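You operate a simulated robot arm through the tools that you are given. There is no shell and no other tool.

The job below is to be done with a simulated two-armed robot. You get a single attempt, and the scene is never put back.

## Task
Hold the brown crate on the top of the yellow bench steady with one hand, lift the green grease jar out of it with the other and set it down on the top of the yellow bench. Set down upright: green grease jar.

The check looks at the end state, three seconds after you hand in, the way a careful person would. Anything else that was tipped, shoved, dropped, spilled or broken makes it a failure.

## Robot
Two 7-joint arms with two-finger parallel grippers on one trunk, on a base that moves. Base frame: it is fixed to the floor where the robot stands at the start and does not move with it; the origin is under the middle of the robot, x ahead of it, y to its left, z up; the surface under the hand at the start is at about z = 850. Lengths are in mm, angles in rad, forces in N, time in s.
The left shoulder is at the start at [70, 133, 1201], the right one opposite. With the tool pointing down near the work surface each hand reaches from about 100 to 640 mm from the robot's upright axis, wherever it stands, measured 20 degrees to its own side. Places, roughly: top of the yellow bench [600, 600, 800]. Payload 1.57 kg a hand.
The tool frame of a hand sits at the grasp point between the pads (the TCP): z along the fingers, y along the line on which they close. The tips reach 30 mm beyond it. The gripper opens to 80 mm. The fingers are 17 mm wide and 12 mm thick; the gripper's body (40 by 82 mm) begins 80 mm behind the TCP.
Orientation is told as [roll, pitch, yaw] about the base's x, y, z axes, in that order, counted from this pose: with the fingers straight down and closing along the base's y, the tool's x points along the base's -x, its y along +y and its z along -z.

## Interface
- The arms move only by the tool nudge_tool. It takes "left_motion", "right_motion" or both (then of equal length, played together; a hand with none holds still); each is a list of rows, each an object (a shift or turn left out is 0, a gripper value left out holds the last) with "translation": the shift along the tool's x, y, z in units of 20 mm (1.0 is 20 mm), a list of three; "rotation": the turn, a rotation vector about the tool's x, y, z in units of 6 degrees (1.0 is 6 degrees), a list of three. In form: [{"translation": [dx, dy, dz], "rotation": [wx, wy, wz]}, ...]. A call has 1 to 20 rows; each row shifts and turns the commanded pose from where the row before left it, along the tool's axes as they then stand. "left_hand" and "right_hand" are, for a hand that has rows, the gripper command, from -1 (shut) to 1 (fully open), values between in proportion, set as the call begins (left out, the last holds). A call with a number of a shift or a turn outside -1 to 1 is refused whole. A row lasts 0.2 s, in which the tool goes at most 50 mm and 0.15 rad; a call with a longer step from one row to the next is refused whole, and so is a gripper value outside its range. A pose out of reach is approached as far as the arm can. The call stops where the force on the tool passes 40 N (or 10 N more than at its start, if that is more) or the arm is blocked; 0.2 s more then pass. Each finger travels about 153 mm/s and halts on what it meets, pressing with about 32 N; the grip force reading is that of the motor and also rises with nothing between the fingers. The clock runs only during rows and for 0.2 s after the last one: add rows that do not move to give the fingers time. The reply holds the time, the measured pose of the TCP, the force on the tool along the base axes, the opening and the grip force, in the units named above and with some noise, with the torque about the TCP (base axes, N m) and any sound that the robot's microphone picked up.
- Cameras (640 x 400 px; columns grow to the right, rows downward): "scene" is now at [126, -5.2, 1405.2]; the picture's right is [-0.06, -1.00, 0.00], its down [-0.78, 0.05, -0.62] and it looks along [0.62, -0.04, -0.79] (base axes); focal length 257 px, centre (320, 200). "left" rides on the left gripper at [72, 7, -122] in its tool frame; the picture's right is [-0.09, 1.00, 0.00], its down [-0.84, -0.08, -0.54] and it looks along [-0.54, -0.05, 0.84] (tool axes); focal length 238 px, centre (320, 200). "right" rides on the right gripper at [72, -7, -122] in its tool frame; the picture's right is [0.09, 1.00, 0.00], its down [-0.84, 0.08, -0.54] and it looks along [-0.54, 0.05, 0.84] (tool axes); focal length 238 px, centre (320, 200). There is no depth. A picture from a camera that has moved, and an enlarged one, comes with that camera's place and axes in the base frame and with its lens.
- snapshot(camera): a new picture of that camera. No time passes.
- lift_body(by): slides the trunk up (or, below 0, down) by that many mm; the arms and the scene camera ride with it, the base frame stays. It gives what a move gives, with no picture.
- steer(legs): drives the robot by 1 to 6 legs, each [ahead, left, turn to the left] in mm, mm and rad, along the robot's own axes; the way and the turn of a leg run together, so that a leg with both is an arc; at most 1500 mm and 3.142 rad a leg. The arms and the cameras ride along, it lands a little off, and it stops where it bumps. It gives what a move gives.
- turn_head(pan, tilt): turns the head with the scene camera to pan (to the left, within 1.501 rad either way) and tilt (down, from -0.506 to 1.204), counted from straight ahead of the robot. It gives what a move gives.
- zoom(camera, box): a new picture of the part [left, top, right, bottom] of that camera's present view, enlarged. No time passes.
- hand_in(): hands the job in; it is judged then, once.

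Places have to be worked out from the pictures, the camera data and where the tool is seen. Open the grippers and draw the arms clear of the work before you hand the job in, unless the task says otherwise.

The tools are called after "Emit:" as name(argument=value, ...) on one line, values as JSON. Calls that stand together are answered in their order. nudge_tool: Moves the arms, as the interface text tells. Its arguments: {"type":"object","properties":{"left_motion":{"type":"array","items":{"type":"object","properties":{"translation":{"type":"array","items":{"type":"number"}},"rotation":{"type":"array","items":{"type":"number"}}}}},"left_hand":{"type":"number"},"right_motion":{"type":"array","items":{"type":"object","properties":{"translation":{"type":"array","items":{"type":"number"}},"rotation":{"type":"array","items":{"type":"number"}}}}},"right_hand":{"type":"number"}},"required":[]} The other tools are called the same way: lift_body (by) moves the trunk up or down; steer (legs) drives the base; turn_head (pan, tilt) turns the head that bears the scene camera; snapshot (camera) takes a picture; zoom (camera, box) takes an enlarged picture of a part of a camera's view; hand_in () hands the job in.

At the start:

```text
time_s: 0.0
left_tool_pos: [422.3, 64.7, 1108.5]
left_orientation: [-0.001, 0.001, 0.001]
left_contact_force: [-0.1, 0.8, -0.7]
left_torque: [-0.04, 0.0, 0.01]
left_grip_width: 79.8
left_grip_force: 0.1
right_tool_pos: [378.9, -230.8, 1155.8]
right_orientation: [-0.001, 0.001, 0.001]
right_contact_force: [-0.6, 0.2, -0.4]
right_torque: [0.01, -0.01, -0.01]
right_grip_width: 80.0
right_grip_force: 0.1
trunk travel left (down, up): [-775.0, 165.0]
robot x, y, heading: [3.4, -0.1, 0.0]
head pan, tilt (commanded): [-0.059, 0.904]
```

scene: 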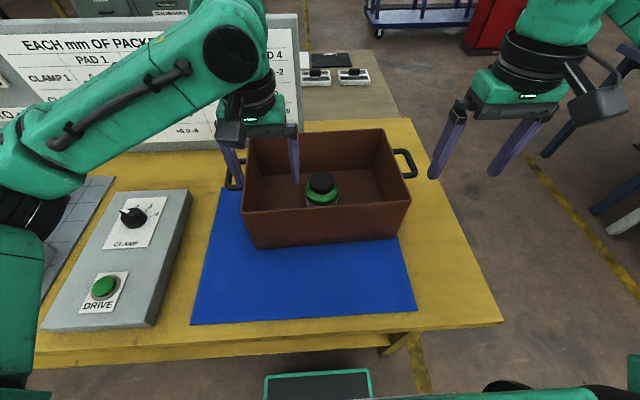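
right: 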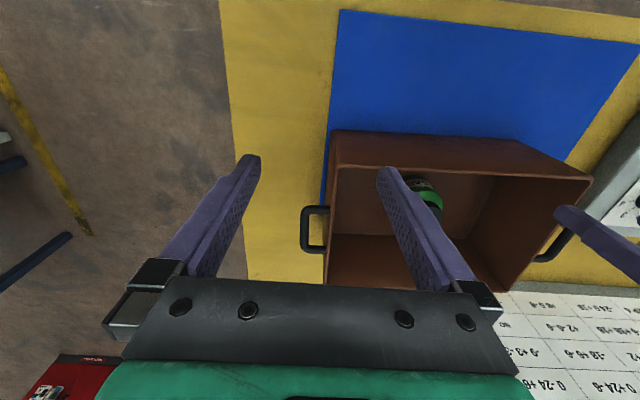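
left: 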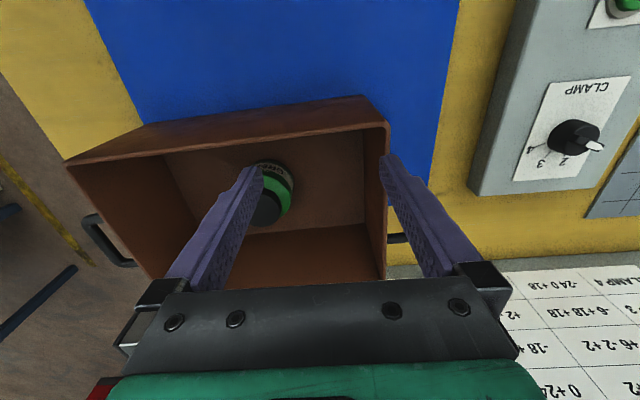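

I see the crate with the jar inside, a blue mat in front of it and a control panel on the left of the bench. I'll look closer at the scene before moving anything.

Emit:
zoom(camera="scene", box=[200, 110, 440, 260])

Emit:
zoom(camera="scene", box=[0, 0, 400, 250])

Emit:
zoom(camera="left", box=[60, 80, 420, 300])

Emit:
zoom(camera="right", box=[280, 100, 640, 320])

```text
2.67 times, centred on (320, 185) of scene
camera zoom: at [126.0, -5.2, 1405.2], right [-0.06, -1.0, 0.0], down [-0.78, 0.05, -0.62], along [0.62, -0.04, -0.79], focal length 685 px, centre (320, 240)
```

zoom: 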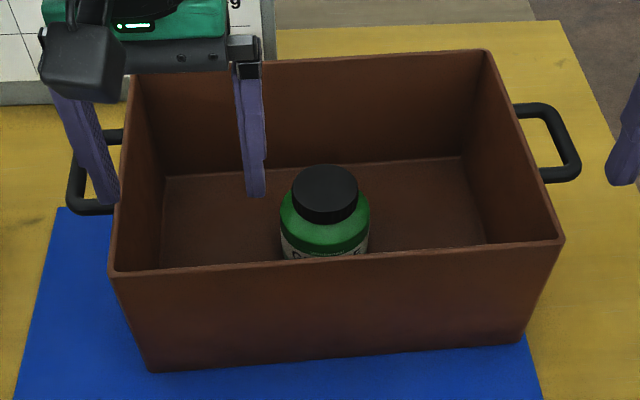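

```text
1.60 times, centred on (200, 125) of scene
camera zoom: at [126.0, -5.2, 1405.2], right [-0.06, -1.0, 0.0], down [-0.78, 0.05, -0.62], along [0.62, -0.04, -0.79], focal length 411 px, centre (512, 320)
```

zoom: 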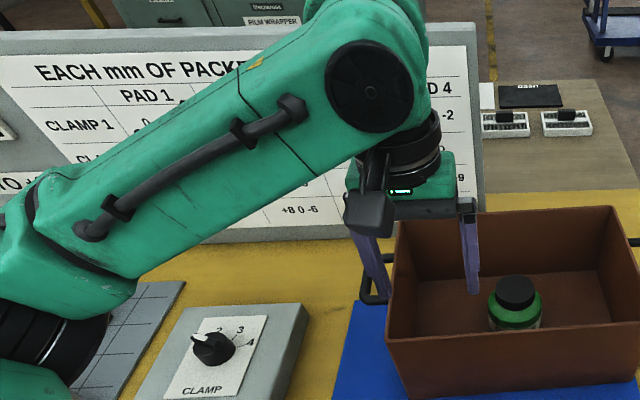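

```text
1.78 times, centred on (240, 190) of left
camera zoom: at [350.4, 72.1, 1232.0], right [0.09, 1.0, 0.0], down [0.84, -0.08, 0.54], along [0.54, -0.05, -0.84], focal length 424 px, centre (462, 218)
```

zoom: 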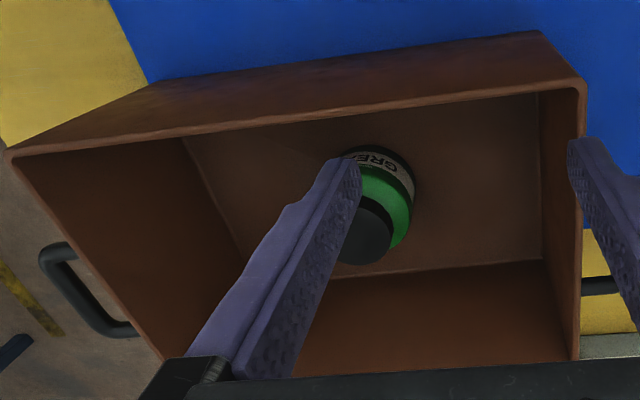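

```text
1.78 times, centred on (460, 210) of right
camera zoom: at [305.1, -237.6, 1278.9], right [-0.09, 1.0, 0.0], down [0.84, 0.08, 0.54], along [0.54, 0.05, -0.84], focal length 424 px, centre (71, 182)
```

zoom: 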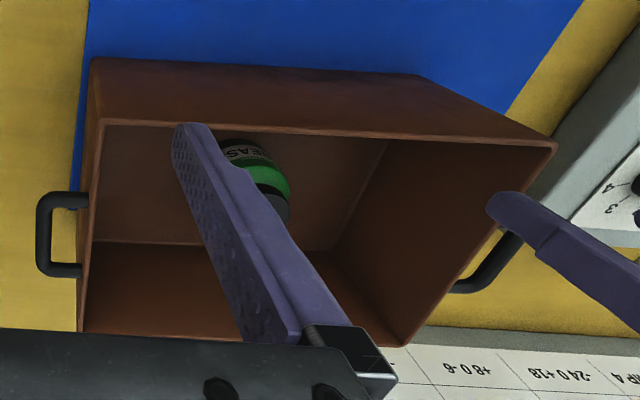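

By triangulating the scene and left views, I put the crate rim at about z=1007 and the bench at about z=850. The crate spans roughly x 417..650 and y -203..130, and the jar lid is near (535,-30). I'll move the left hand over the crate's left wall, staying high, and bring the right hand part-way in for a better look.

Emit:
nudge_tool(left_motion=[{"translation": [-0.6, 0.65, 0]}, {"translation": [-0.6, 0.65, 0]}, {"translation": [-0.6, 0.65, 0]}, {"translation": [-0.6, 0.65, 0]}, {"translation": [-0.6, 0.65, 0]}], right_motion=[{"translation": [-0.9, 0.9, 0]}, {"translation": [-0.9, 0.9, 0]}, {"translation": [-0.9, 0.9, 0]}, {"translation": [-0.9, 0.9, 0]}, {"translation": [-0.9, 0.9, 0]}], left_hand=1, right_hand=1)

```text
time_s: 1.2
left_tool_pos: [483.3, 130.7, 1108.7]
left_orientation: [-0.002, 0.004, -0.001]
left_contact_force: [0.3, 0.6, -0.5]
left_torque: [0.01, 0.02, 0.0]
left_grip_width: 79.8
left_grip_force: 0.3
right_tool_pos: [469.9, -137.2, 1157.1]
right_orientation: [-0.002, 0.003, -0.001]
right_contact_force: [-0.3, 0.0, -0.3]
right_torque: [-0.01, -0.01, 0.04]
right_grip_width: 80.0
right_grip_force: 0.1
trunk travel left (down, up): [-775.0, 165.0]
robot x, y, heading: [0.3, -0.3, 0.006]
head pan, tilt (commanded): [-0.059, 0.904]
```

Both hands arrived where I sent them. I'll take pictures from all three cameras to triangulate again.

Emit:
snapshot(camera="scene")

Emit:
snapshot(camera="right")

Emit:
snapshot(camera="left")

```text
taken
camera scene: at [127.6, -3.2, 1405.0], right [-0.06, -1.0, 0.0], down [-0.79, 0.05, -0.62], along [0.62, -0.04, -0.79], focal length 257 px, centre (320, 200)
```

scene: 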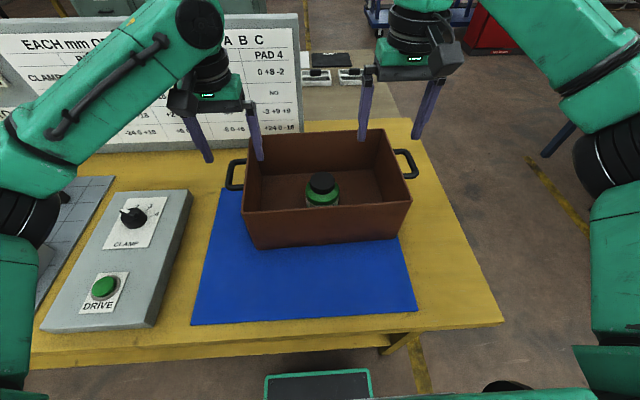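

```text
taken
camera right: at [397.0, -144.7, 1278.6], right [-0.09, 1.0, 0.0], down [0.84, 0.08, 0.54], along [0.54, 0.05, -0.84], focal length 238 px, centre (320, 200)
```

right: 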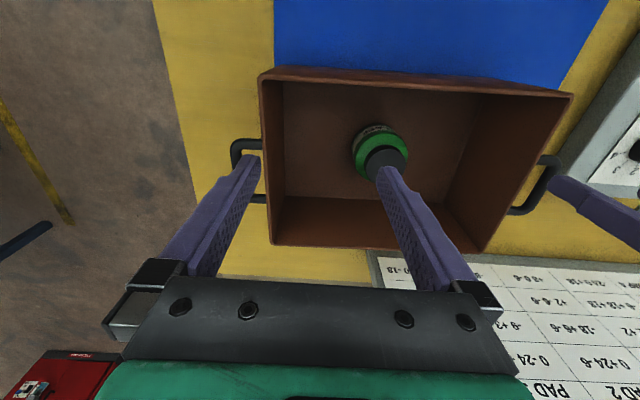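

```text
taken
camera left: at [411.7, 138.3, 1231.4], right [0.09, 1.0, 0.0], down [0.84, -0.08, 0.54], along [0.54, -0.05, -0.84], focal length 238 px, centre (320, 200)
```

left: 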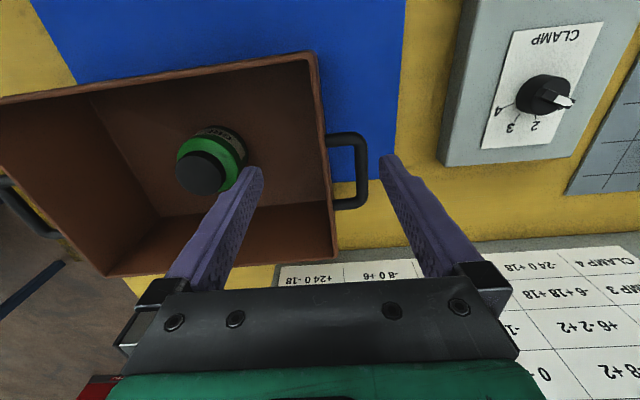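

Emit:
zoom(camera="scene", box=[220, 110, 428, 240])

Emit:
zoom(camera="right", box=[220, 50, 604, 290])

Emit:
zoom(camera="left", box=[0, 40, 400, 290])

```text
3.08 times, centred on (324, 175) of scene
camera zoom: at [127.6, -3.2, 1405.0], right [-0.06, -1.0, 0.0], down [-0.79, 0.05, -0.62], along [0.62, -0.04, -0.79], focal length 790 px, centre (308, 277)
```

zoom: 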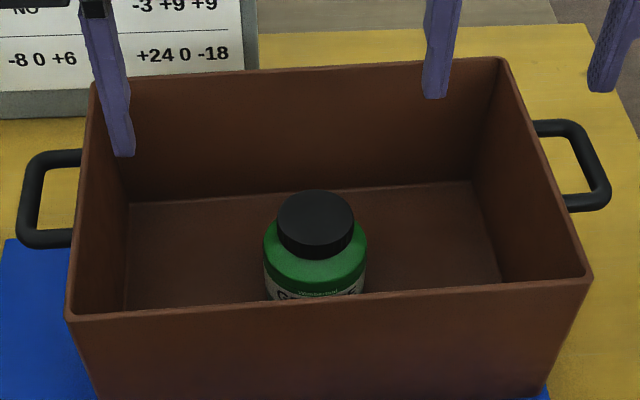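

```text
1.67 times, centred on (412, 170) of right
camera zoom: at [397.0, -144.7, 1278.6], right [-0.09, 1.0, 0.0], down [0.84, 0.08, 0.54], along [0.54, 0.05, -0.84], focal length 397 px, centre (167, 250)
```

zoom: 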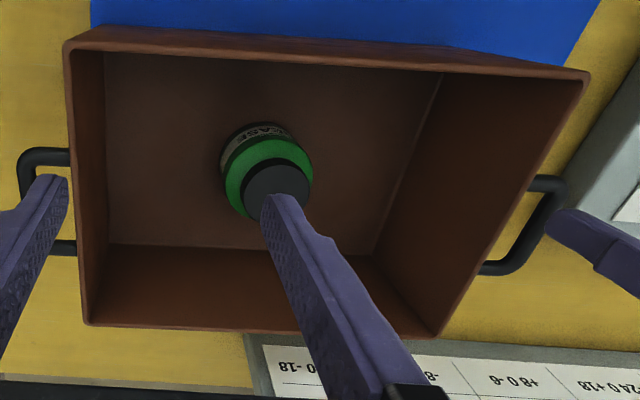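

```text
1.60 times, centred on (200, 165) of left
camera zoom: at [411.7, 138.3, 1231.4], right [0.09, 1.0, 0.0], down [0.84, -0.08, 0.54], along [0.54, -0.05, -0.84], focal length 381 px, centre (512, 256)
```

zoom: 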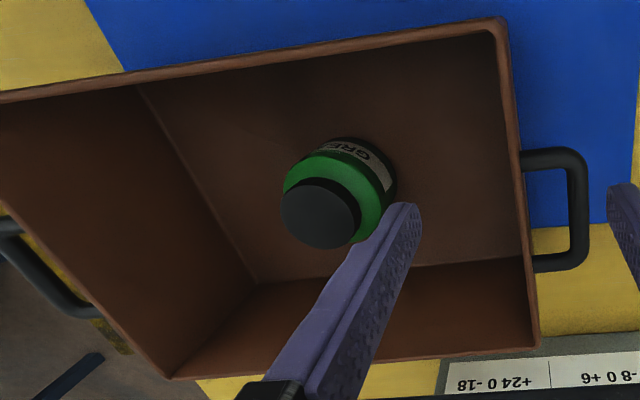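

The lid top is at about (538,-34,954), roughly 60 mm across, and the jar body is too wide to grip at about 82 mm. The crate's left wall is about 6 mm thick near y=131 at x=450, and the crate is yawed about 0.033 rad. I'll bring the left hand just above that wall, ahead of the handle, turned to match.

Emit:
nudge_tool(left_motion=[{"translation": [0.4, 0.0, 0.5], "rotation": [0, 0, -0.08]}, {"translation": [0.4, 0.0, 0.5], "rotation": [0, 0, -0.08]}, {"translation": [0.4, 0.0, 0.5], "rotation": [0, 0, -0.08]}, {"translation": [0.4, 0.0, 0.5], "rotation": [0, 0, -0.08]}], left_hand=0.2)

Emit:
snapshot(camera="left")

Emit:
snapshot(camera="scene")

```text
time_s: 2.2
left_tool_pos: [449.8, 128.1, 1071.7]
left_orientation: [-0.003, 0.002, 0.035]
left_contact_force: [0.4, 0.0, -0.2]
left_torque: [-0.03, 0.03, 0.01]
left_grip_width: 47.8
left_grip_force: 0.0
right_tool_pos: [467.6, -140.6, 1156.6]
right_orientation: [0.0, 0.001, 0.0]
right_contact_force: [1.1, -0.2, 0.3]
right_torque: [-0.01, 0.01, -0.03]
right_grip_width: 80.3
right_grip_force: 0.1
trunk travel left (down, up): [-775.0, 165.0]
robot x, y, heading: [-0.8, -1.3, 0.004]
head pan, tilt (commanded): [-0.059, 0.904]
```

```text
taken
camera left: at [378.4, 133.7, 1192.1], right [0.06, 1.0, 0.0], down [0.84, -0.05, 0.54], along [0.54, -0.03, -0.84], focal length 238 px, centre (320, 200)
```

left: 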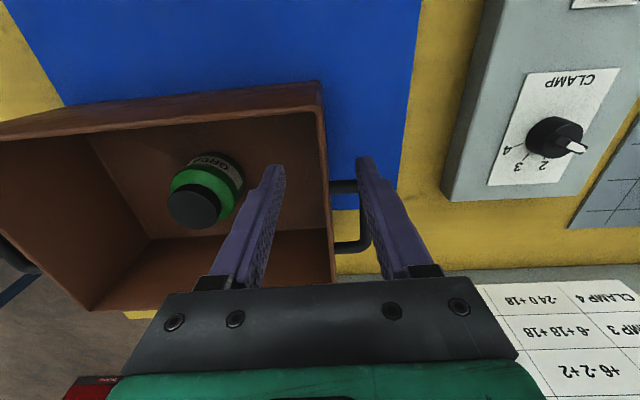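

```text
taken
camera scene: at [125.8, -4.9, 1405.3], right [-0.06, -1.0, 0.0], down [-0.78, 0.05, -0.62], along [0.62, -0.04, -0.79], focal length 257 px, centre (320, 200)
```

scene: 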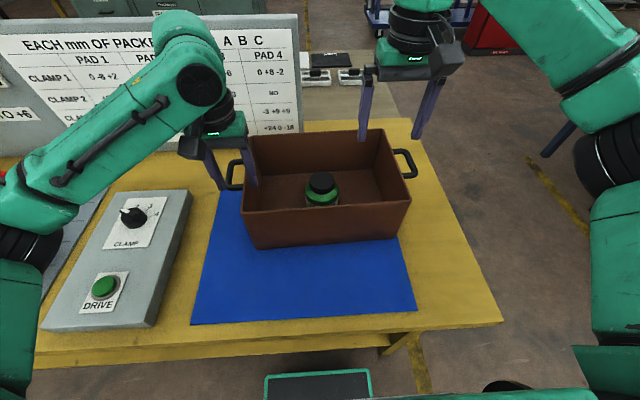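

The left hand straddles the wall from about 35 mm above the rim. I'll zoom to check where the rim sits between the fingers.

Emit:
zoom(camera="left", box=[240, 70, 400, 170])

Emit:
zoom(camera="scene", box=[180, 110, 340, 210])

```text
4.00 times, centred on (320, 120) of left
camera zoom: at [378.4, 133.7, 1192.1], right [0.06, 1.0, 0.0], down [0.84, -0.05, 0.54], along [0.54, -0.03, -0.84], focal length 953 px, centre (320, 520)
```

zoom: 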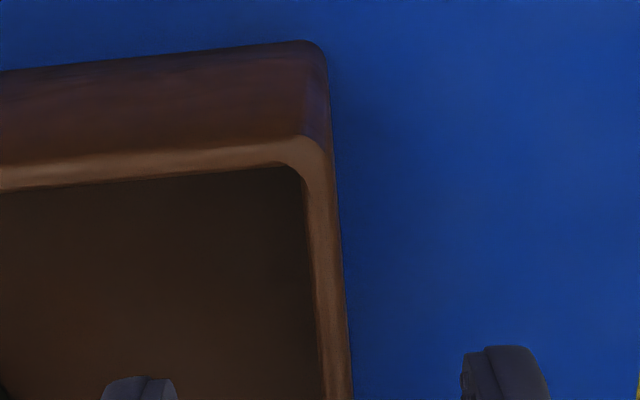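

```text
4.00 times, centred on (260, 160) of scene
camera zoom: at [125.8, -4.9, 1405.3], right [-0.06, -1.0, 0.0], down [-0.78, 0.05, -0.62], along [0.62, -0.04, -0.79], focal length 1027 px, centre (560, 360)
```

zoom: 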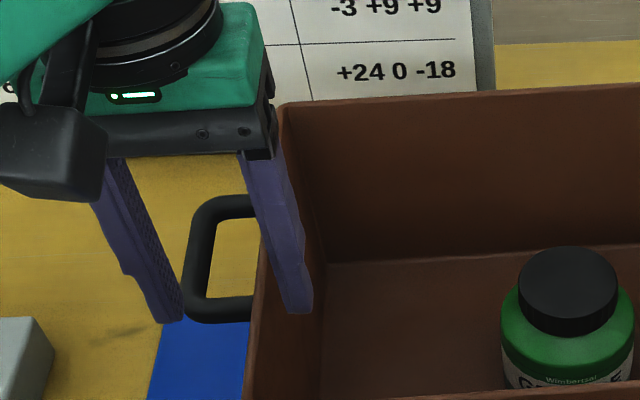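

At rim depth the wall centre is about 3 mm to the +y side of the finger mid-plane. I'll shift by that much and lower about 50 mm so the fingers straddle the rim.

Emit:
nudge_tool(left_motion=[{"translation": [0, 0.16, 0.4]}, {"translation": [0, 0, 0.5]}, {"translation": [0, 0, 0.5]}, {"translation": [0, 0, 0.5]}, {"translation": [0, 0, 0.5]}, {"translation": [0, 0, 0]}], left_hand=0.2)

Emit:
snapshot(camera="left")

Emit:
zoom(camera="scene", box=[180, 110, 340, 210])

```text
time_s: 3.6
left_tool_pos: [449.8, 132.7, 1022.4]
left_orientation: [-0.002, 0.0, 0.034]
left_contact_force: [0.0, -0.3, -0.1]
left_torque: [-0.01, -0.01, 0.01]
left_grip_width: 48.0
left_grip_force: 0.1
right_tool_pos: [467.2, -139.0, 1156.7]
right_orientation: [0.0, 0.0, -0.001]
right_contact_force: [0.0, -0.2, 0.7]
right_torque: [0.0, -0.02, -0.01]
right_grip_width: 80.0
right_grip_force: 0.0
trunk travel left (down, up): [-775.0, 165.0]
robot x, y, heading: [-1.0, 0.6, 0.002]
head pan, tilt (commanded): [-0.059, 0.904]
```

```text
taken
camera left: at [377.6, 137.4, 1143.5], right [0.06, 1.0, 0.0], down [0.84, -0.05, 0.54], along [0.54, -0.03, -0.84], focal length 238 px, centre (320, 200)
```

left: 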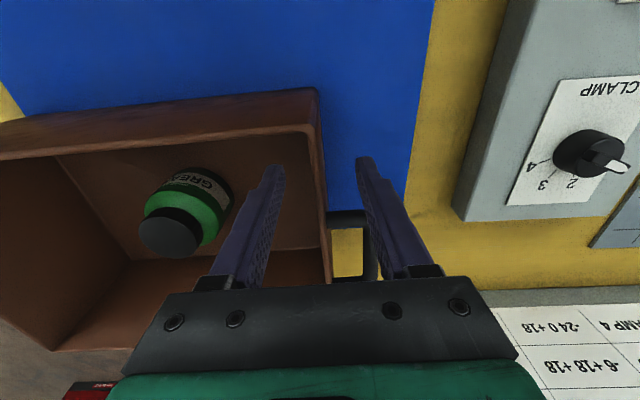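

```text
4.00 times, centred on (260, 160) of scene
camera zoom: at [126.0, -5.2, 1405.2], right [-0.06, -1.0, 0.0], down [-0.78, 0.05, -0.62], along [0.62, -0.04, -0.79], focal length 1027 px, centre (560, 360)
```

zoom: 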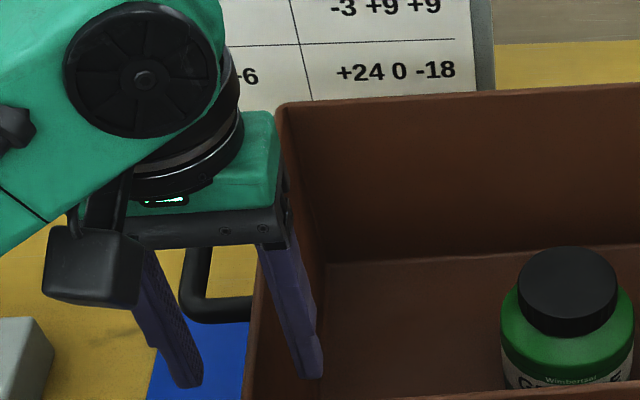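

The fingers straddle the wall with no contact force. I'll zoom in on them to check the centring and the depth.

Emit:
zoom(camera="left", box=[240, 120, 400, 220])

```text
4.00 times, centred on (320, 170) of left
camera zoom: at [377.6, 137.4, 1143.5], right [0.06, 1.0, 0.0], down [0.84, -0.05, 0.54], along [0.54, -0.03, -0.84], focal length 953 px, centre (320, 320)
```

zoom: 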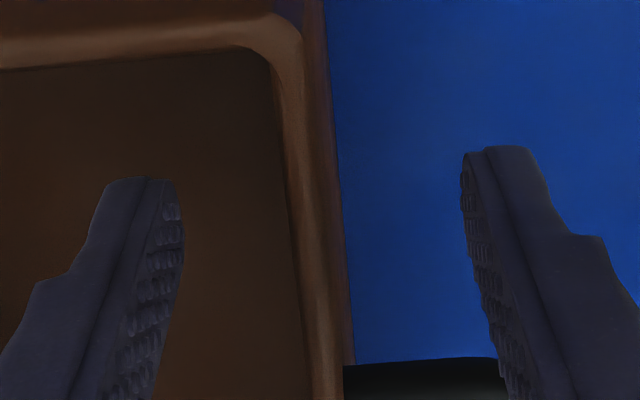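

The rim centre is now about 1.4 mm to the -y side. I'll correct that, lower 10 mm more, and narrow the gap to about 16 mm before checking again.

Emit:
nudge_tool(left_motion=[{"translation": [0, -0.07, 0.25]}, {"translation": [0, 0, 0.25]}, {"translation": [0, 0, 0]}], left_hand=0.2)

Emit:
nudge_tool(left_motion=[{"translation": [0, 0, 0]}, {"translation": [0, 0, 0]}], left_hand=-0.6)

Emit:
zoom(camera="left", box=[240, 120, 400, 220])

```text
time_s: 4.4
left_tool_pos: [451.1, 131.7, 1010.7]
left_orientation: [0.001, 0.001, 0.036]
left_contact_force: [-0.5, 0.0, 1.0]
left_torque: [0.0, 0.03, 0.01]
left_grip_width: 48.2
left_grip_force: 0.1
right_tool_pos: [467.6, -140.0, 1156.5]
right_orientation: [-0.001, 0.0, 0.002]
right_contact_force: [-0.1, -0.4, -0.3]
right_torque: [0.0, 0.02, 0.01]
right_grip_width: 80.1
right_grip_force: 0.1
trunk travel left (down, up): [-775.0, 165.0]
robot x, y, heading: [0.2, -0.7, 0.001]
head pan, tilt (commanded): [-0.059, 0.904]
```

```text
time_s: 5.0
left_tool_pos: [451.0, 130.7, 1012.3]
left_orientation: [0.0, 0.0, 0.035]
left_contact_force: [-0.3, 0.2, -0.5]
left_torque: [0.01, -0.02, 0.0]
left_grip_width: 16.2
left_grip_force: 0.1
right_tool_pos: [468.0, -139.5, 1156.8]
right_orientation: [0.003, -0.002, -0.002]
right_contact_force: [0.1, -0.2, -0.3]
right_torque: [0.02, 0.04, 0.04]
right_grip_width: 80.1
right_grip_force: 0.1
trunk travel left (down, up): [-775.0, 165.0]
robot x, y, heading: [-1.2, 2.5, -0.009]
head pan, tilt (commanded): [-0.059, 0.904]
```

```text
4.00 times, centred on (320, 170) of left
camera zoom: at [378.6, 135.6, 1134.1], right [0.06, 1.0, 0.0], down [0.84, -0.05, 0.54], along [0.54, -0.03, -0.84], focal length 953 px, centre (320, 320)
```

zoom: 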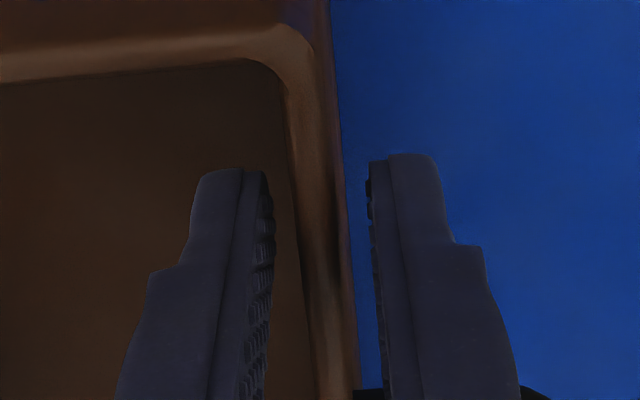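

The wall is centred between the fingers at 16 mm, with no contact. I'll close on it now to hold the crate.

Emit:
nudge_tool(left_motion=[{"translation": [0, 0, 0]}, {"translation": [0, 0, 0]}, {"translation": [0, 0, 0]}], left_hand=-1)

Emit:
zoom(camera="left", box=[240, 120, 400, 220])

Emit:
snapshot(camera="scene")

```text
time_s: 5.8
left_tool_pos: [450.8, 130.5, 1009.7]
left_orientation: [-0.001, -0.001, 0.035]
left_contact_force: [-0.9, -1.8, 0.2]
left_torque: [0.01, -0.17, 0.02]
left_grip_width: 5.6
left_grip_force: 26.2
right_tool_pos: [468.8, -139.4, 1156.5]
right_orientation: [0.001, 0.001, 0.001]
right_contact_force: [-0.4, 0.9, -0.1]
right_torque: [0.01, -0.01, 0.01]
right_grip_width: 80.1
right_grip_force: 0.0
trunk travel left (down, up): [-775.0, 165.0]
robot x, y, heading: [-0.5, 0.2, 0.0]
head pan, tilt (commanded): [-0.059, 0.904]
```

```text
4.00 times, centred on (320, 170) of left
camera zoom: at [378.6, 135.4, 1134.1], right [0.06, 1.0, 0.0], down [0.84, -0.05, 0.54], along [0.54, -0.03, -0.84], focal length 953 px, centre (320, 320)
```

zoom: 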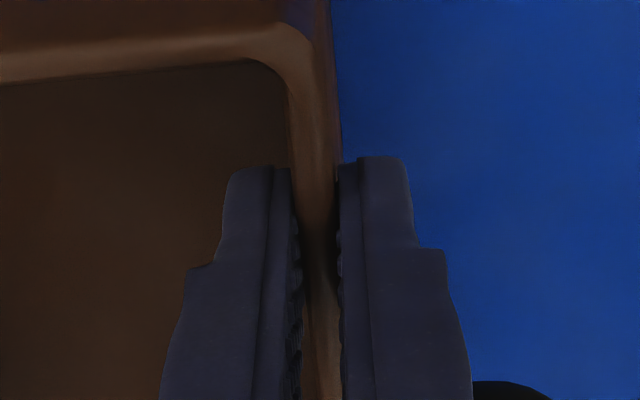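

```text
taken
camera scene: at [126.0, -5.4, 1405.2], right [-0.06, -1.0, 0.0], down [-0.78, 0.05, -0.62], along [0.62, -0.04, -0.79], focal length 257 px, centre (320, 200)
```

scene: 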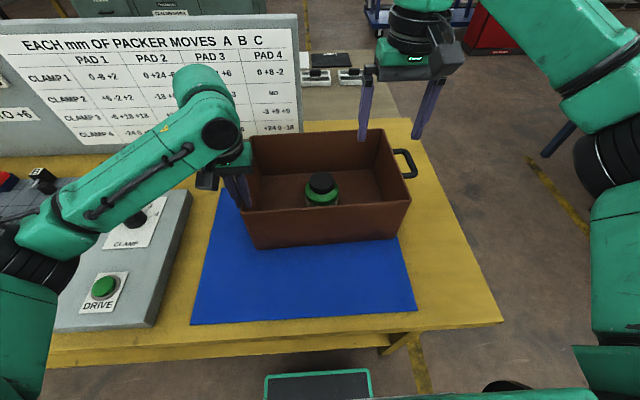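

The left hand holds the wall firmly: 5.6 mm width, 26 N grip, almost no side force. Next I'll move the right hand high over the jar lid and look from there.

Emit:
nudge_tool(right_motion=[{"translation": [-0.58, 0.88, 0]}, {"translation": [-0.58, 0.88, 0]}, {"translation": [-0.58, 0.88, 0]}, {"translation": [-0.58, 0.88, 0]}, {"translation": [-0.58, 0.88, 0]}, {"translation": [-0.58, 0.88, 0]}, {"translation": [0, 0, 0]}], right_hand=1)

Emit:
snapshot(camera="right")

Emit:
snapshot(camera="scene")

```text
time_s: 7.4
left_tool_pos: [451.5, 131.6, 1011.3]
left_orientation: [0.001, 0.0, 0.033]
left_contact_force: [-0.2, -1.2, 0.3]
left_torque: [0.02, 0.05, 0.01]
left_grip_width: 5.8
left_grip_force: 26.3
right_tool_pos: [536.6, -35.0, 1157.2]
right_orientation: [-0.001, 0.002, 0.001]
right_contact_force: [-0.3, 0.6, 0.3]
right_torque: [0.01, 0.02, 0.02]
right_grip_width: 79.9
right_grip_force: 0.0
trunk travel left (down, up): [-775.0, 165.0]
robot x, y, heading: [2.0, -2.8, 0.001]
head pan, tilt (commanded): [-0.059, 0.904]
```

```text
taken
camera right: at [464.9, -42.3, 1279.7], right [-0.09, 1.0, 0.0], down [0.84, 0.08, 0.54], along [0.54, 0.05, -0.84], focal length 238 px, centre (320, 200)
```

right: 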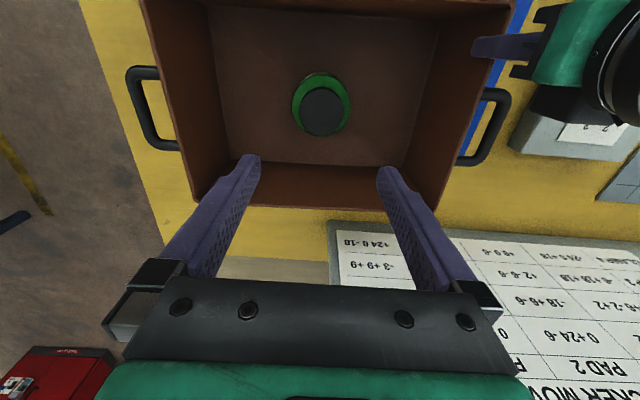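

```text
taken
camera scene: at [126.0, -5.6, 1405.2], right [-0.06, -1.0, 0.0], down [-0.78, 0.05, -0.62], along [0.62, -0.04, -0.79], focal length 257 px, centre (320, 200)
```

scene: 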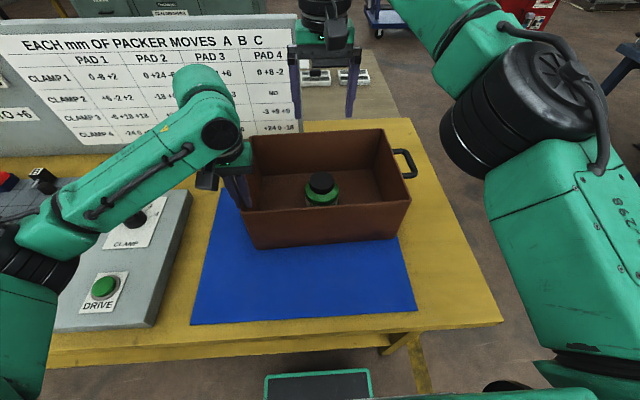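

I can now see the lid from nearly straight above. I'll zoom to measure its centre and size.

Emit:
zoom(camera="right", box=[240, 60, 400, 160])

Emit:
zoom(camera="scene", box=[272, 150, 368, 210])

Emit:
zoom(camera="left", box=[80, 140, 272, 260])

```text
4.00 times, centred on (320, 110) of right
camera zoom: at [464.9, -42.3, 1279.7], right [-0.09, 1.0, 0.0], down [0.84, 0.08, 0.54], along [0.54, 0.05, -0.84], focal length 953 px, centre (320, 560)
```

zoom: 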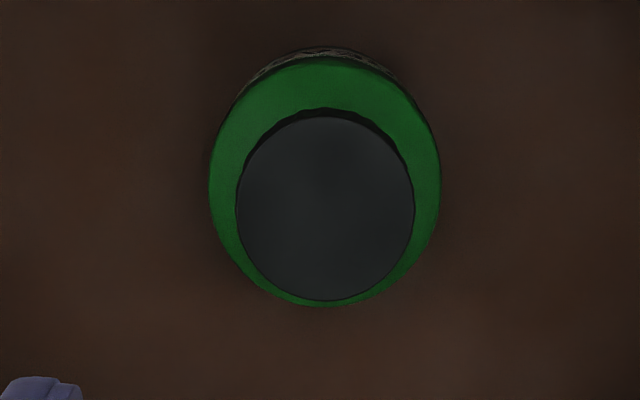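

```text
6.67 times, centred on (320, 180) of scene
camera zoom: at [126.0, -5.6, 1405.2], right [-0.06, -1.0, 0.0], down [-0.78, 0.05, -0.62], along [0.62, -0.04, -0.79], focal length 1712 px, centre (320, 333)
```

zoom: 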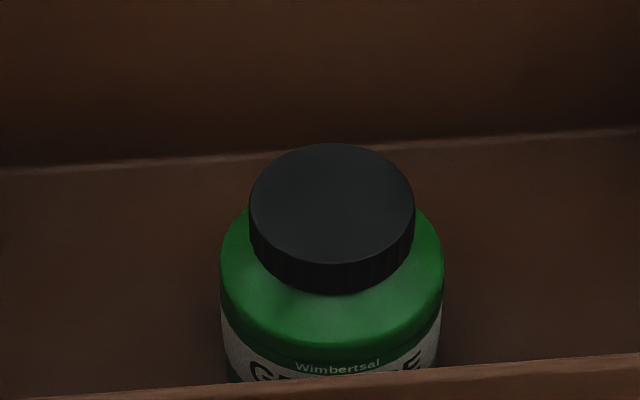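

```text
3.33 times, centred on (176, 200) of left
camera zoom: at [378.6, 135.4, 1134.1], right [0.06, 1.0, 0.0], down [0.84, -0.05, 0.54], along [0.54, -0.03, -0.84], focal length 794 px, centre (800, 200)
```

zoom: 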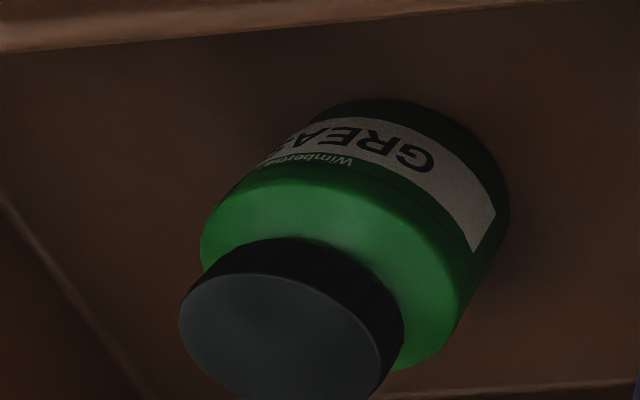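

The lid top is at (536.4,-34.5,955.5), 58 mm in diameter and about 16 mm tall, and the hand is centred over it to within a millimetre or so. I'll lower to about 25 mm above the lid and check again.

Emit:
nudge_tool(right_motion=[{"translation": [0, 0, 0.9]}, {"translation": [0, 0, 0.9]}, {"translation": [0, 0, 0.9]}, {"translation": [0, 0, 0.9]}, {"translation": [0, 0, 0.9]}, {"translation": [0, 0, 0.9]}, {"translation": [0, 0, 0.9]}, {"translation": [0, 0, 0.9]}, {"translation": [0, 0, 0]}], right_hand=1)

Emit:
snapshot(camera="right")

Emit:
snapshot(camera="scene")

Emit:
snapshot(camera="left")

```text
time_s: 9.4
left_tool_pos: [450.0, 131.3, 1010.0]
left_orientation: [-0.001, -0.001, 0.033]
left_contact_force: [-0.9, -1.2, -0.6]
left_torque: [0.04, 0.03, 0.02]
left_grip_width: 5.8
left_grip_force: 25.9
right_tool_pos: [538.4, -33.5, 1012.9]
right_orientation: [-0.001, 0.001, 0.001]
right_contact_force: [-0.2, 0.1, -0.1]
right_torque: [0.02, 0.01, 0.0]
right_grip_width: 80.0
right_grip_force: 0.0
trunk travel left (down, up): [-775.0, 165.0]
robot x, y, heading: [1.8, -1.9, -0.005]
head pan, tilt (commanded): [-0.059, 0.904]
```

```text
taken
camera right: at [465.3, -41.4, 1135.0], right [-0.09, 1.0, 0.0], down [0.84, 0.08, 0.54], along [0.54, 0.05, -0.84], focal length 238 px, centre (320, 200)
```

right: 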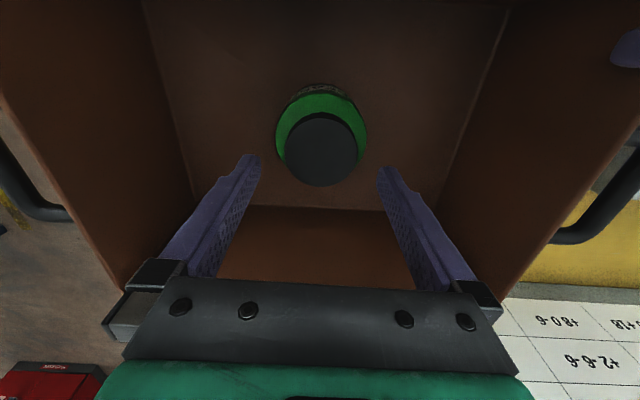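

```text
taken
camera scene: at [126.0, -5.4, 1405.2], right [-0.06, -1.0, 0.0], down [-0.78, 0.05, -0.62], along [0.62, -0.04, -0.79], focal length 257 px, centre (320, 200)
```

scene: 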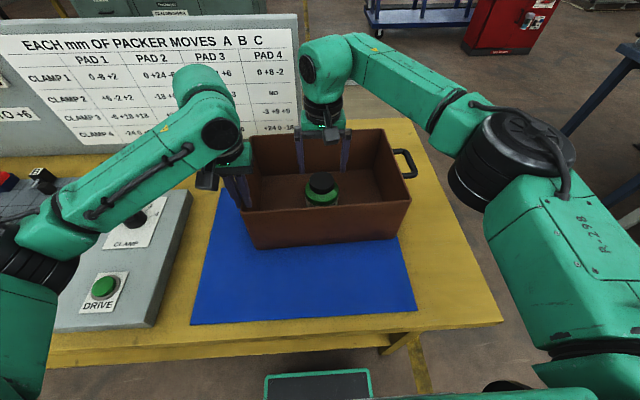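

```text
taken
camera left: at [378.6, 135.4, 1134.1], right [0.06, 1.0, 0.0], down [0.84, -0.05, 0.54], along [0.54, -0.03, -0.84], focal length 238 px, centre (320, 200)
```

left: 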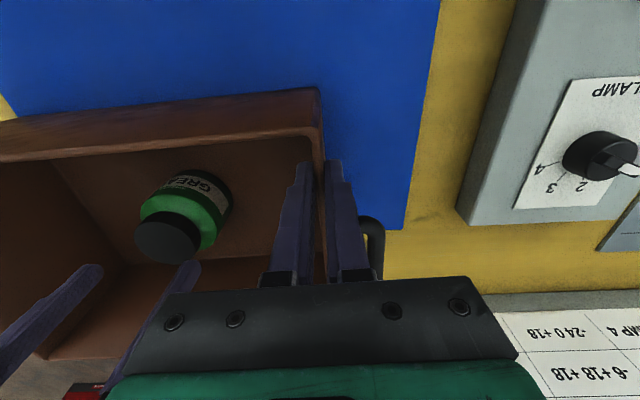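

The right hand is about 25 mm above the lid with no contact. I'll zoom to refine the centring.

Emit:
zoom(camera="right", box=[224, 80, 416, 200])

```text
3.33 times, centred on (320, 140) of right
camera zoom: at [465.3, -41.4, 1135.0], right [-0.09, 1.0, 0.0], down [0.84, 0.08, 0.54], along [0.54, 0.05, -0.84], focal length 794 px, centre (320, 400)
```

zoom: 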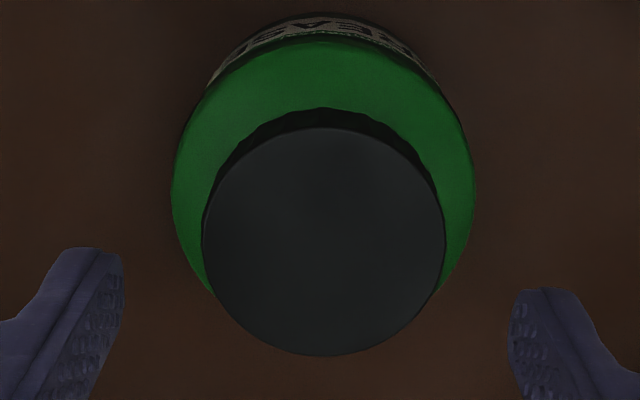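

The lid is centred in y and may be 2 mm nearer in x. I'll shift slightly and lower to TCP z of about 970, which puts the fingertips around 940 beside the lid, then check from the scene and left cameras before closing.

Emit:
nudge_tool(right_motion=[{"translation": [0.1, 0.02, 0.4]}, {"translation": [0, 0, 0.5]}, {"translation": [0, 0, 0.5]}, {"translation": [0, 0, 0.4]}, {"translation": [0, 0, 0.2]}, {"translation": [0, 0, 0.15]}, {"translation": [0, 0, 0]}], right_hand=1)

Emit:
zoom(camera="right", box=[224, 80, 416, 200])

Emit:
zoom(camera="scene", box=[256, 130, 384, 210])

Emit:
zoom(camera="left", box=[60, 150, 252, 270])

```text
time_s: 11.0
left_tool_pos: [449.9, 130.6, 1011.0]
left_orientation: [0.001, -0.001, 0.033]
left_contact_force: [0.3, -0.7, 0.2]
left_torque: [0.0, 0.05, 0.03]
left_grip_width: 6.0
left_grip_force: 25.7
right_tool_pos: [535.7, -34.9, 969.3]
right_orientation: [-0.001, 0.0, 0.002]
right_contact_force: [-0.7, 0.1, -0.9]
right_torque: [-0.02, -0.02, -0.01]
right_grip_width: 79.9
right_grip_force: 0.0
trunk travel left (down, up): [-775.0, 165.0]
robot x, y, heading: [5.2, 1.4, 0.004]
head pan, tilt (commanded): [-0.059, 0.904]
```

```text
3.33 times, centred on (320, 140) of right
camera zoom: at [462.6, -41.5, 1092.0], right [-0.09, 1.0, 0.0], down [0.84, 0.08, 0.54], along [0.54, 0.05, -0.84], focal length 794 px, centre (320, 400)
```

zoom: 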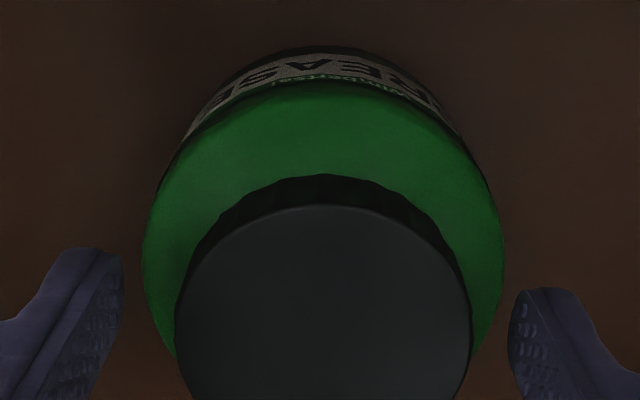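

```text
5.00 times, centred on (320, 170) of scene
camera zoom: at [126.0, -5.4, 1405.2], right [-0.06, -1.0, 0.0], down [-0.78, 0.05, -0.62], along [0.62, -0.04, -0.79], focal length 1284 px, centre (320, 350)
```

zoom: 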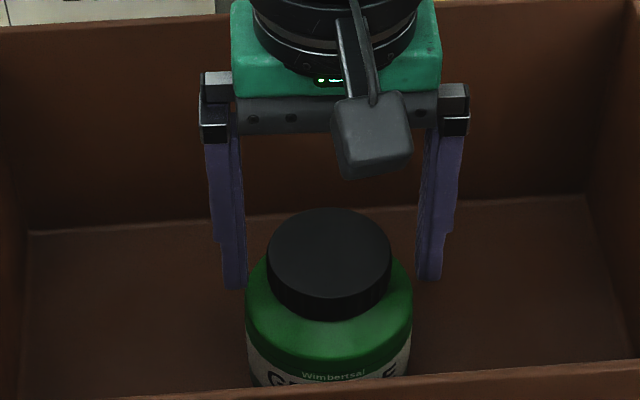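

```text
3.33 times, centred on (156, 210) of left
camera zoom: at [378.6, 135.4, 1134.1], right [0.06, 1.0, 0.0], down [0.84, -0.05, 0.54], along [0.54, -0.03, -0.84], focal length 794 px, centre (867, 167)
```

zoom: 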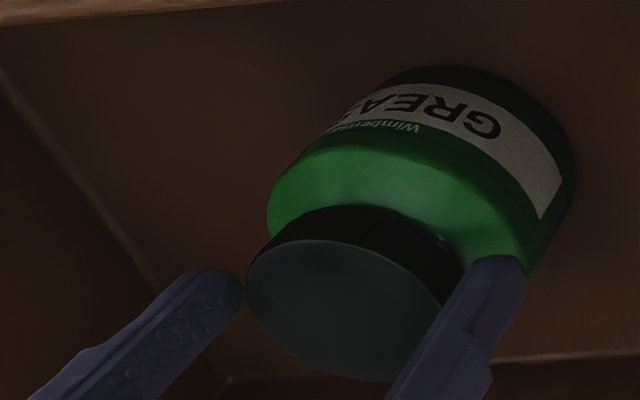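

The fingertips sit level with the bottom edge of the lid, at about z=940, with clearance on both sides. I'll raise 2 mm to stay off the shoulder and narrow to about 62 mm to check the centring.

Emit:
nudge_tool(right_motion=[{"translation": [0, 0, -0.1]}, {"translation": [0, 0, 0]}, {"translation": [0, 0, 0]}], right_hand=0.56)

Emit:
zoom(camera="right", box=[224, 100, 416, 220])

Emit:
zoom(camera="scene", box=[272, 150, 368, 210])

```text
time_s: 11.8
left_tool_pos: [450.9, 131.0, 1011.3]
left_orientation: [-0.001, 0.001, 0.035]
left_contact_force: [-0.4, -0.8, 0.2]
left_torque: [0.02, 0.0, -0.02]
left_grip_width: 5.8
left_grip_force: 25.4
right_tool_pos: [536.2, -34.4, 971.3]
right_orientation: [0.0, 0.0, -0.002]
right_contact_force: [-0.2, -0.5, 0.6]
right_torque: [-0.02, -0.01, 0.03]
right_grip_width: 62.4
right_grip_force: 0.0
trunk travel left (down, up): [-775.0, 165.0]
robot x, y, heading: [-2.0, -1.5, 0.002]
head pan, tilt (commanded): [-0.059, 0.904]
```

```text
3.33 times, centred on (320, 160) of right
camera zoom: at [462.9, -41.3, 1094.1], right [-0.09, 1.0, 0.0], down [0.84, 0.08, 0.54], along [0.54, 0.05, -0.84], focal length 794 px, centre (320, 333)
```

zoom: 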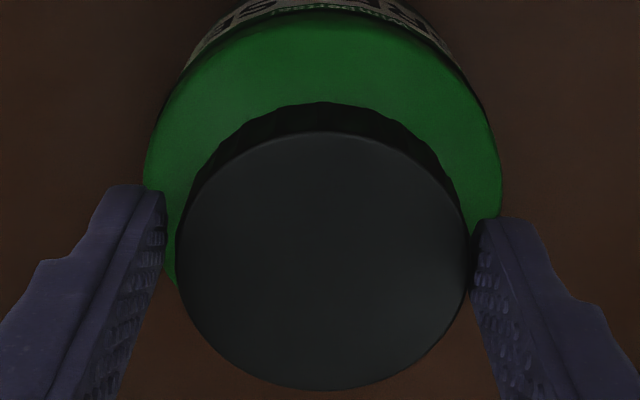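

```text
6.67 times, centred on (320, 180) of scene
camera zoom: at [126.0, -5.4, 1405.2], right [-0.06, -1.0, 0.0], down [-0.78, 0.05, -0.62], along [0.62, -0.04, -0.79], focal length 1712 px, centre (320, 333)
```

zoom: 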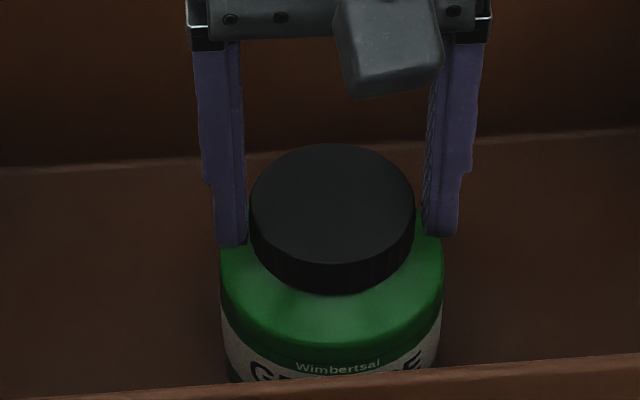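

The lid sits about 0.5–1 mm toward +y between the fingers. I'll make that small correction and then close on the lid.

Emit:
nudge_tool(right_motion=[{"translation": [0.05, 0.035, 0]}, {"translation": [0, 0, 0]}], right_hand=0.56)

Emit:
nudge_tool(right_motion=[{"translation": [0, 0, 0]}, {"translation": [0, 0, 0]}, {"translation": [0, 0, 0]}], right_hand=-1)

Emit:
zoom(camera="right", box=[224, 100, 416, 220])

Emit:
zoom(camera="scene", box=[272, 150, 368, 210])

```text
time_s: 12.4
left_tool_pos: [451.5, 129.8, 1011.5]
left_orientation: [0.0, 0.0, 0.033]
left_contact_force: [-1.0, -0.5, 0.4]
left_torque: [0.02, 0.01, 0.0]
left_grip_width: 5.7
left_grip_force: 25.6
right_tool_pos: [534.4, -33.7, 971.4]
right_orientation: [0.0, -0.001, -0.001]
right_contact_force: [-0.1, 0.4, 0.1]
right_torque: [-0.02, -0.03, 0.0]
right_grip_width: 62.6
right_grip_force: 0.1
trunk travel left (down, up): [-775.0, 165.0]
robot x, y, heading: [-3.7, 0.8, 0.0]
head pan, tilt (commanded): [-0.059, 0.904]
```

```text
time_s: 13.2
left_tool_pos: [451.8, 130.2, 1011.3]
left_orientation: [0.0, 0.0, 0.035]
left_contact_force: [1.1, -1.3, -0.5]
left_torque: [-0.01, 0.09, 0.01]
left_grip_width: 6.0
left_grip_force: 25.7
right_tool_pos: [534.3, -33.2, 972.2]
right_orientation: [0.001, 0.001, 0.001]
right_contact_force: [-0.6, -0.3, 0.7]
right_torque: [-0.17, 0.05, -0.04]
right_grip_width: 58.1
right_grip_force: 31.9
trunk travel left (down, up): [-775.0, 165.0]
robot x, y, heading: [-1.1, -2.4, -0.001]
head pan, tilt (commanded): [-0.059, 0.904]
```

```text
3.33 times, centred on (320, 160) of right
camera zoom: at [461.9, -40.5, 1094.3], right [-0.09, 1.0, 0.0], down [0.84, 0.08, 0.54], along [0.54, 0.05, -0.84], focal length 794 px, centre (320, 333)
```

zoom: 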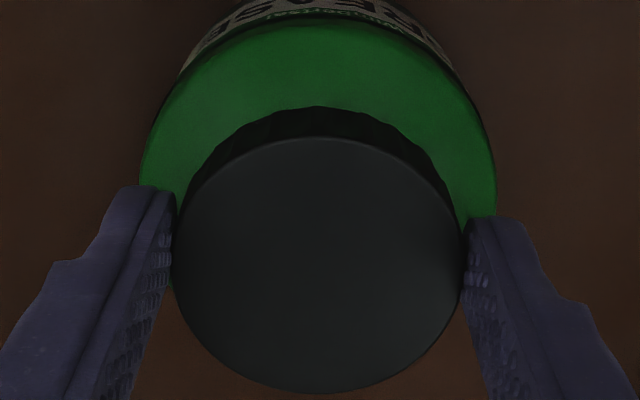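

```text
6.67 times, centred on (320, 180) of scene
camera zoom: at [126.0, -5.3, 1405.2], right [-0.06, -1.0, 0.0], down [-0.78, 0.05, -0.62], along [0.62, -0.04, -0.79], focal length 1712 px, centre (320, 333)
```

zoom: 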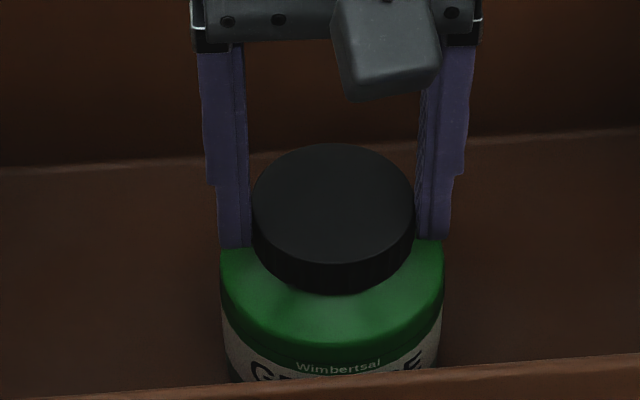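

The lid is gripped at 58.1 mm and 32 N, and the jar hasn't shifted. I'll lift about 10 mm slowly as a test.

Emit:
nudge_tool(right_motion=[{"translation": [0, 0, -0.1]}, {"translation": [0, 0, -0.1]}, {"translation": [0, 0, -0.15]}, {"translation": [0, 0, -0.15]}, {"translation": [0, 0, 0]}])

Emit:
zoom(camera="scene", box=[240, 110, 400, 210])

Emit:
snapshot(camera="left")

```text
time_s: 14.4
left_tool_pos: [451.6, 130.3, 1012.0]
left_orientation: [0.001, 0.001, 0.034]
left_contact_force: [-2.2, -1.0, 0.9]
left_torque: [0.03, 0.01, 0.04]
left_grip_width: 5.9
left_grip_force: 25.8
right_tool_pos: [535.0, -33.9, 980.4]
right_orientation: [0.0, -0.001, 0.0]
right_contact_force: [0.5, -0.4, -2.2]
right_torque: [0.03, 0.04, -0.03]
right_grip_width: 58.0
right_grip_force: 32.6
trunk travel left (down, up): [-775.0, 165.0]
robot x, y, heading: [-1.0, 3.7, 0.002]
head pan, tilt (commanded): [-0.059, 0.904]
```

```text
4.00 times, centred on (320, 160) of scene
camera zoom: at [126.1, -5.4, 1405.2], right [-0.06, -1.0, 0.0], down [-0.78, 0.05, -0.62], along [0.62, -0.04, -0.79], focal length 1027 px, centre (320, 360)
```

zoom: 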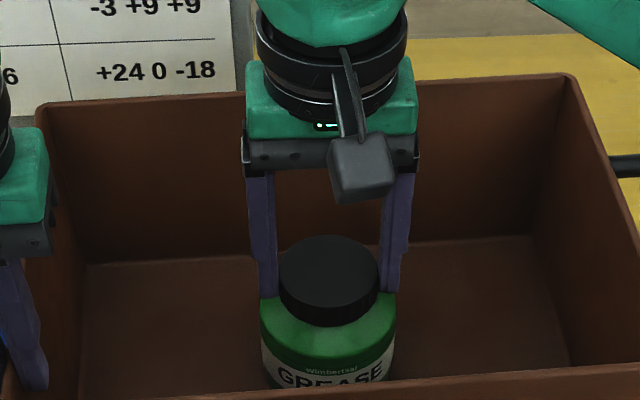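

```text
taken
camera left: at [378.6, 135.4, 1134.1], right [0.06, 1.0, 0.0], down [0.84, -0.05, 0.54], along [0.54, -0.03, -0.84], focal length 238 px, centre (320, 200)
```

left: 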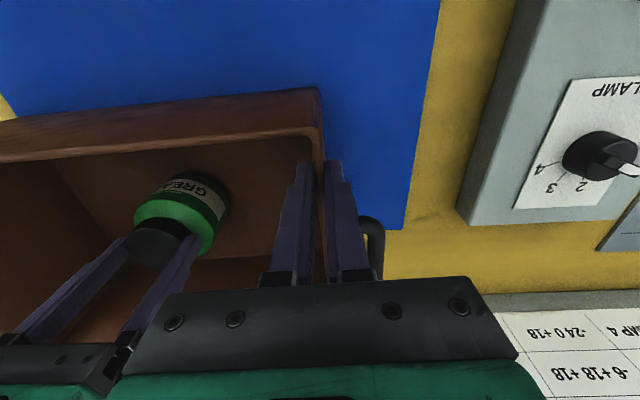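

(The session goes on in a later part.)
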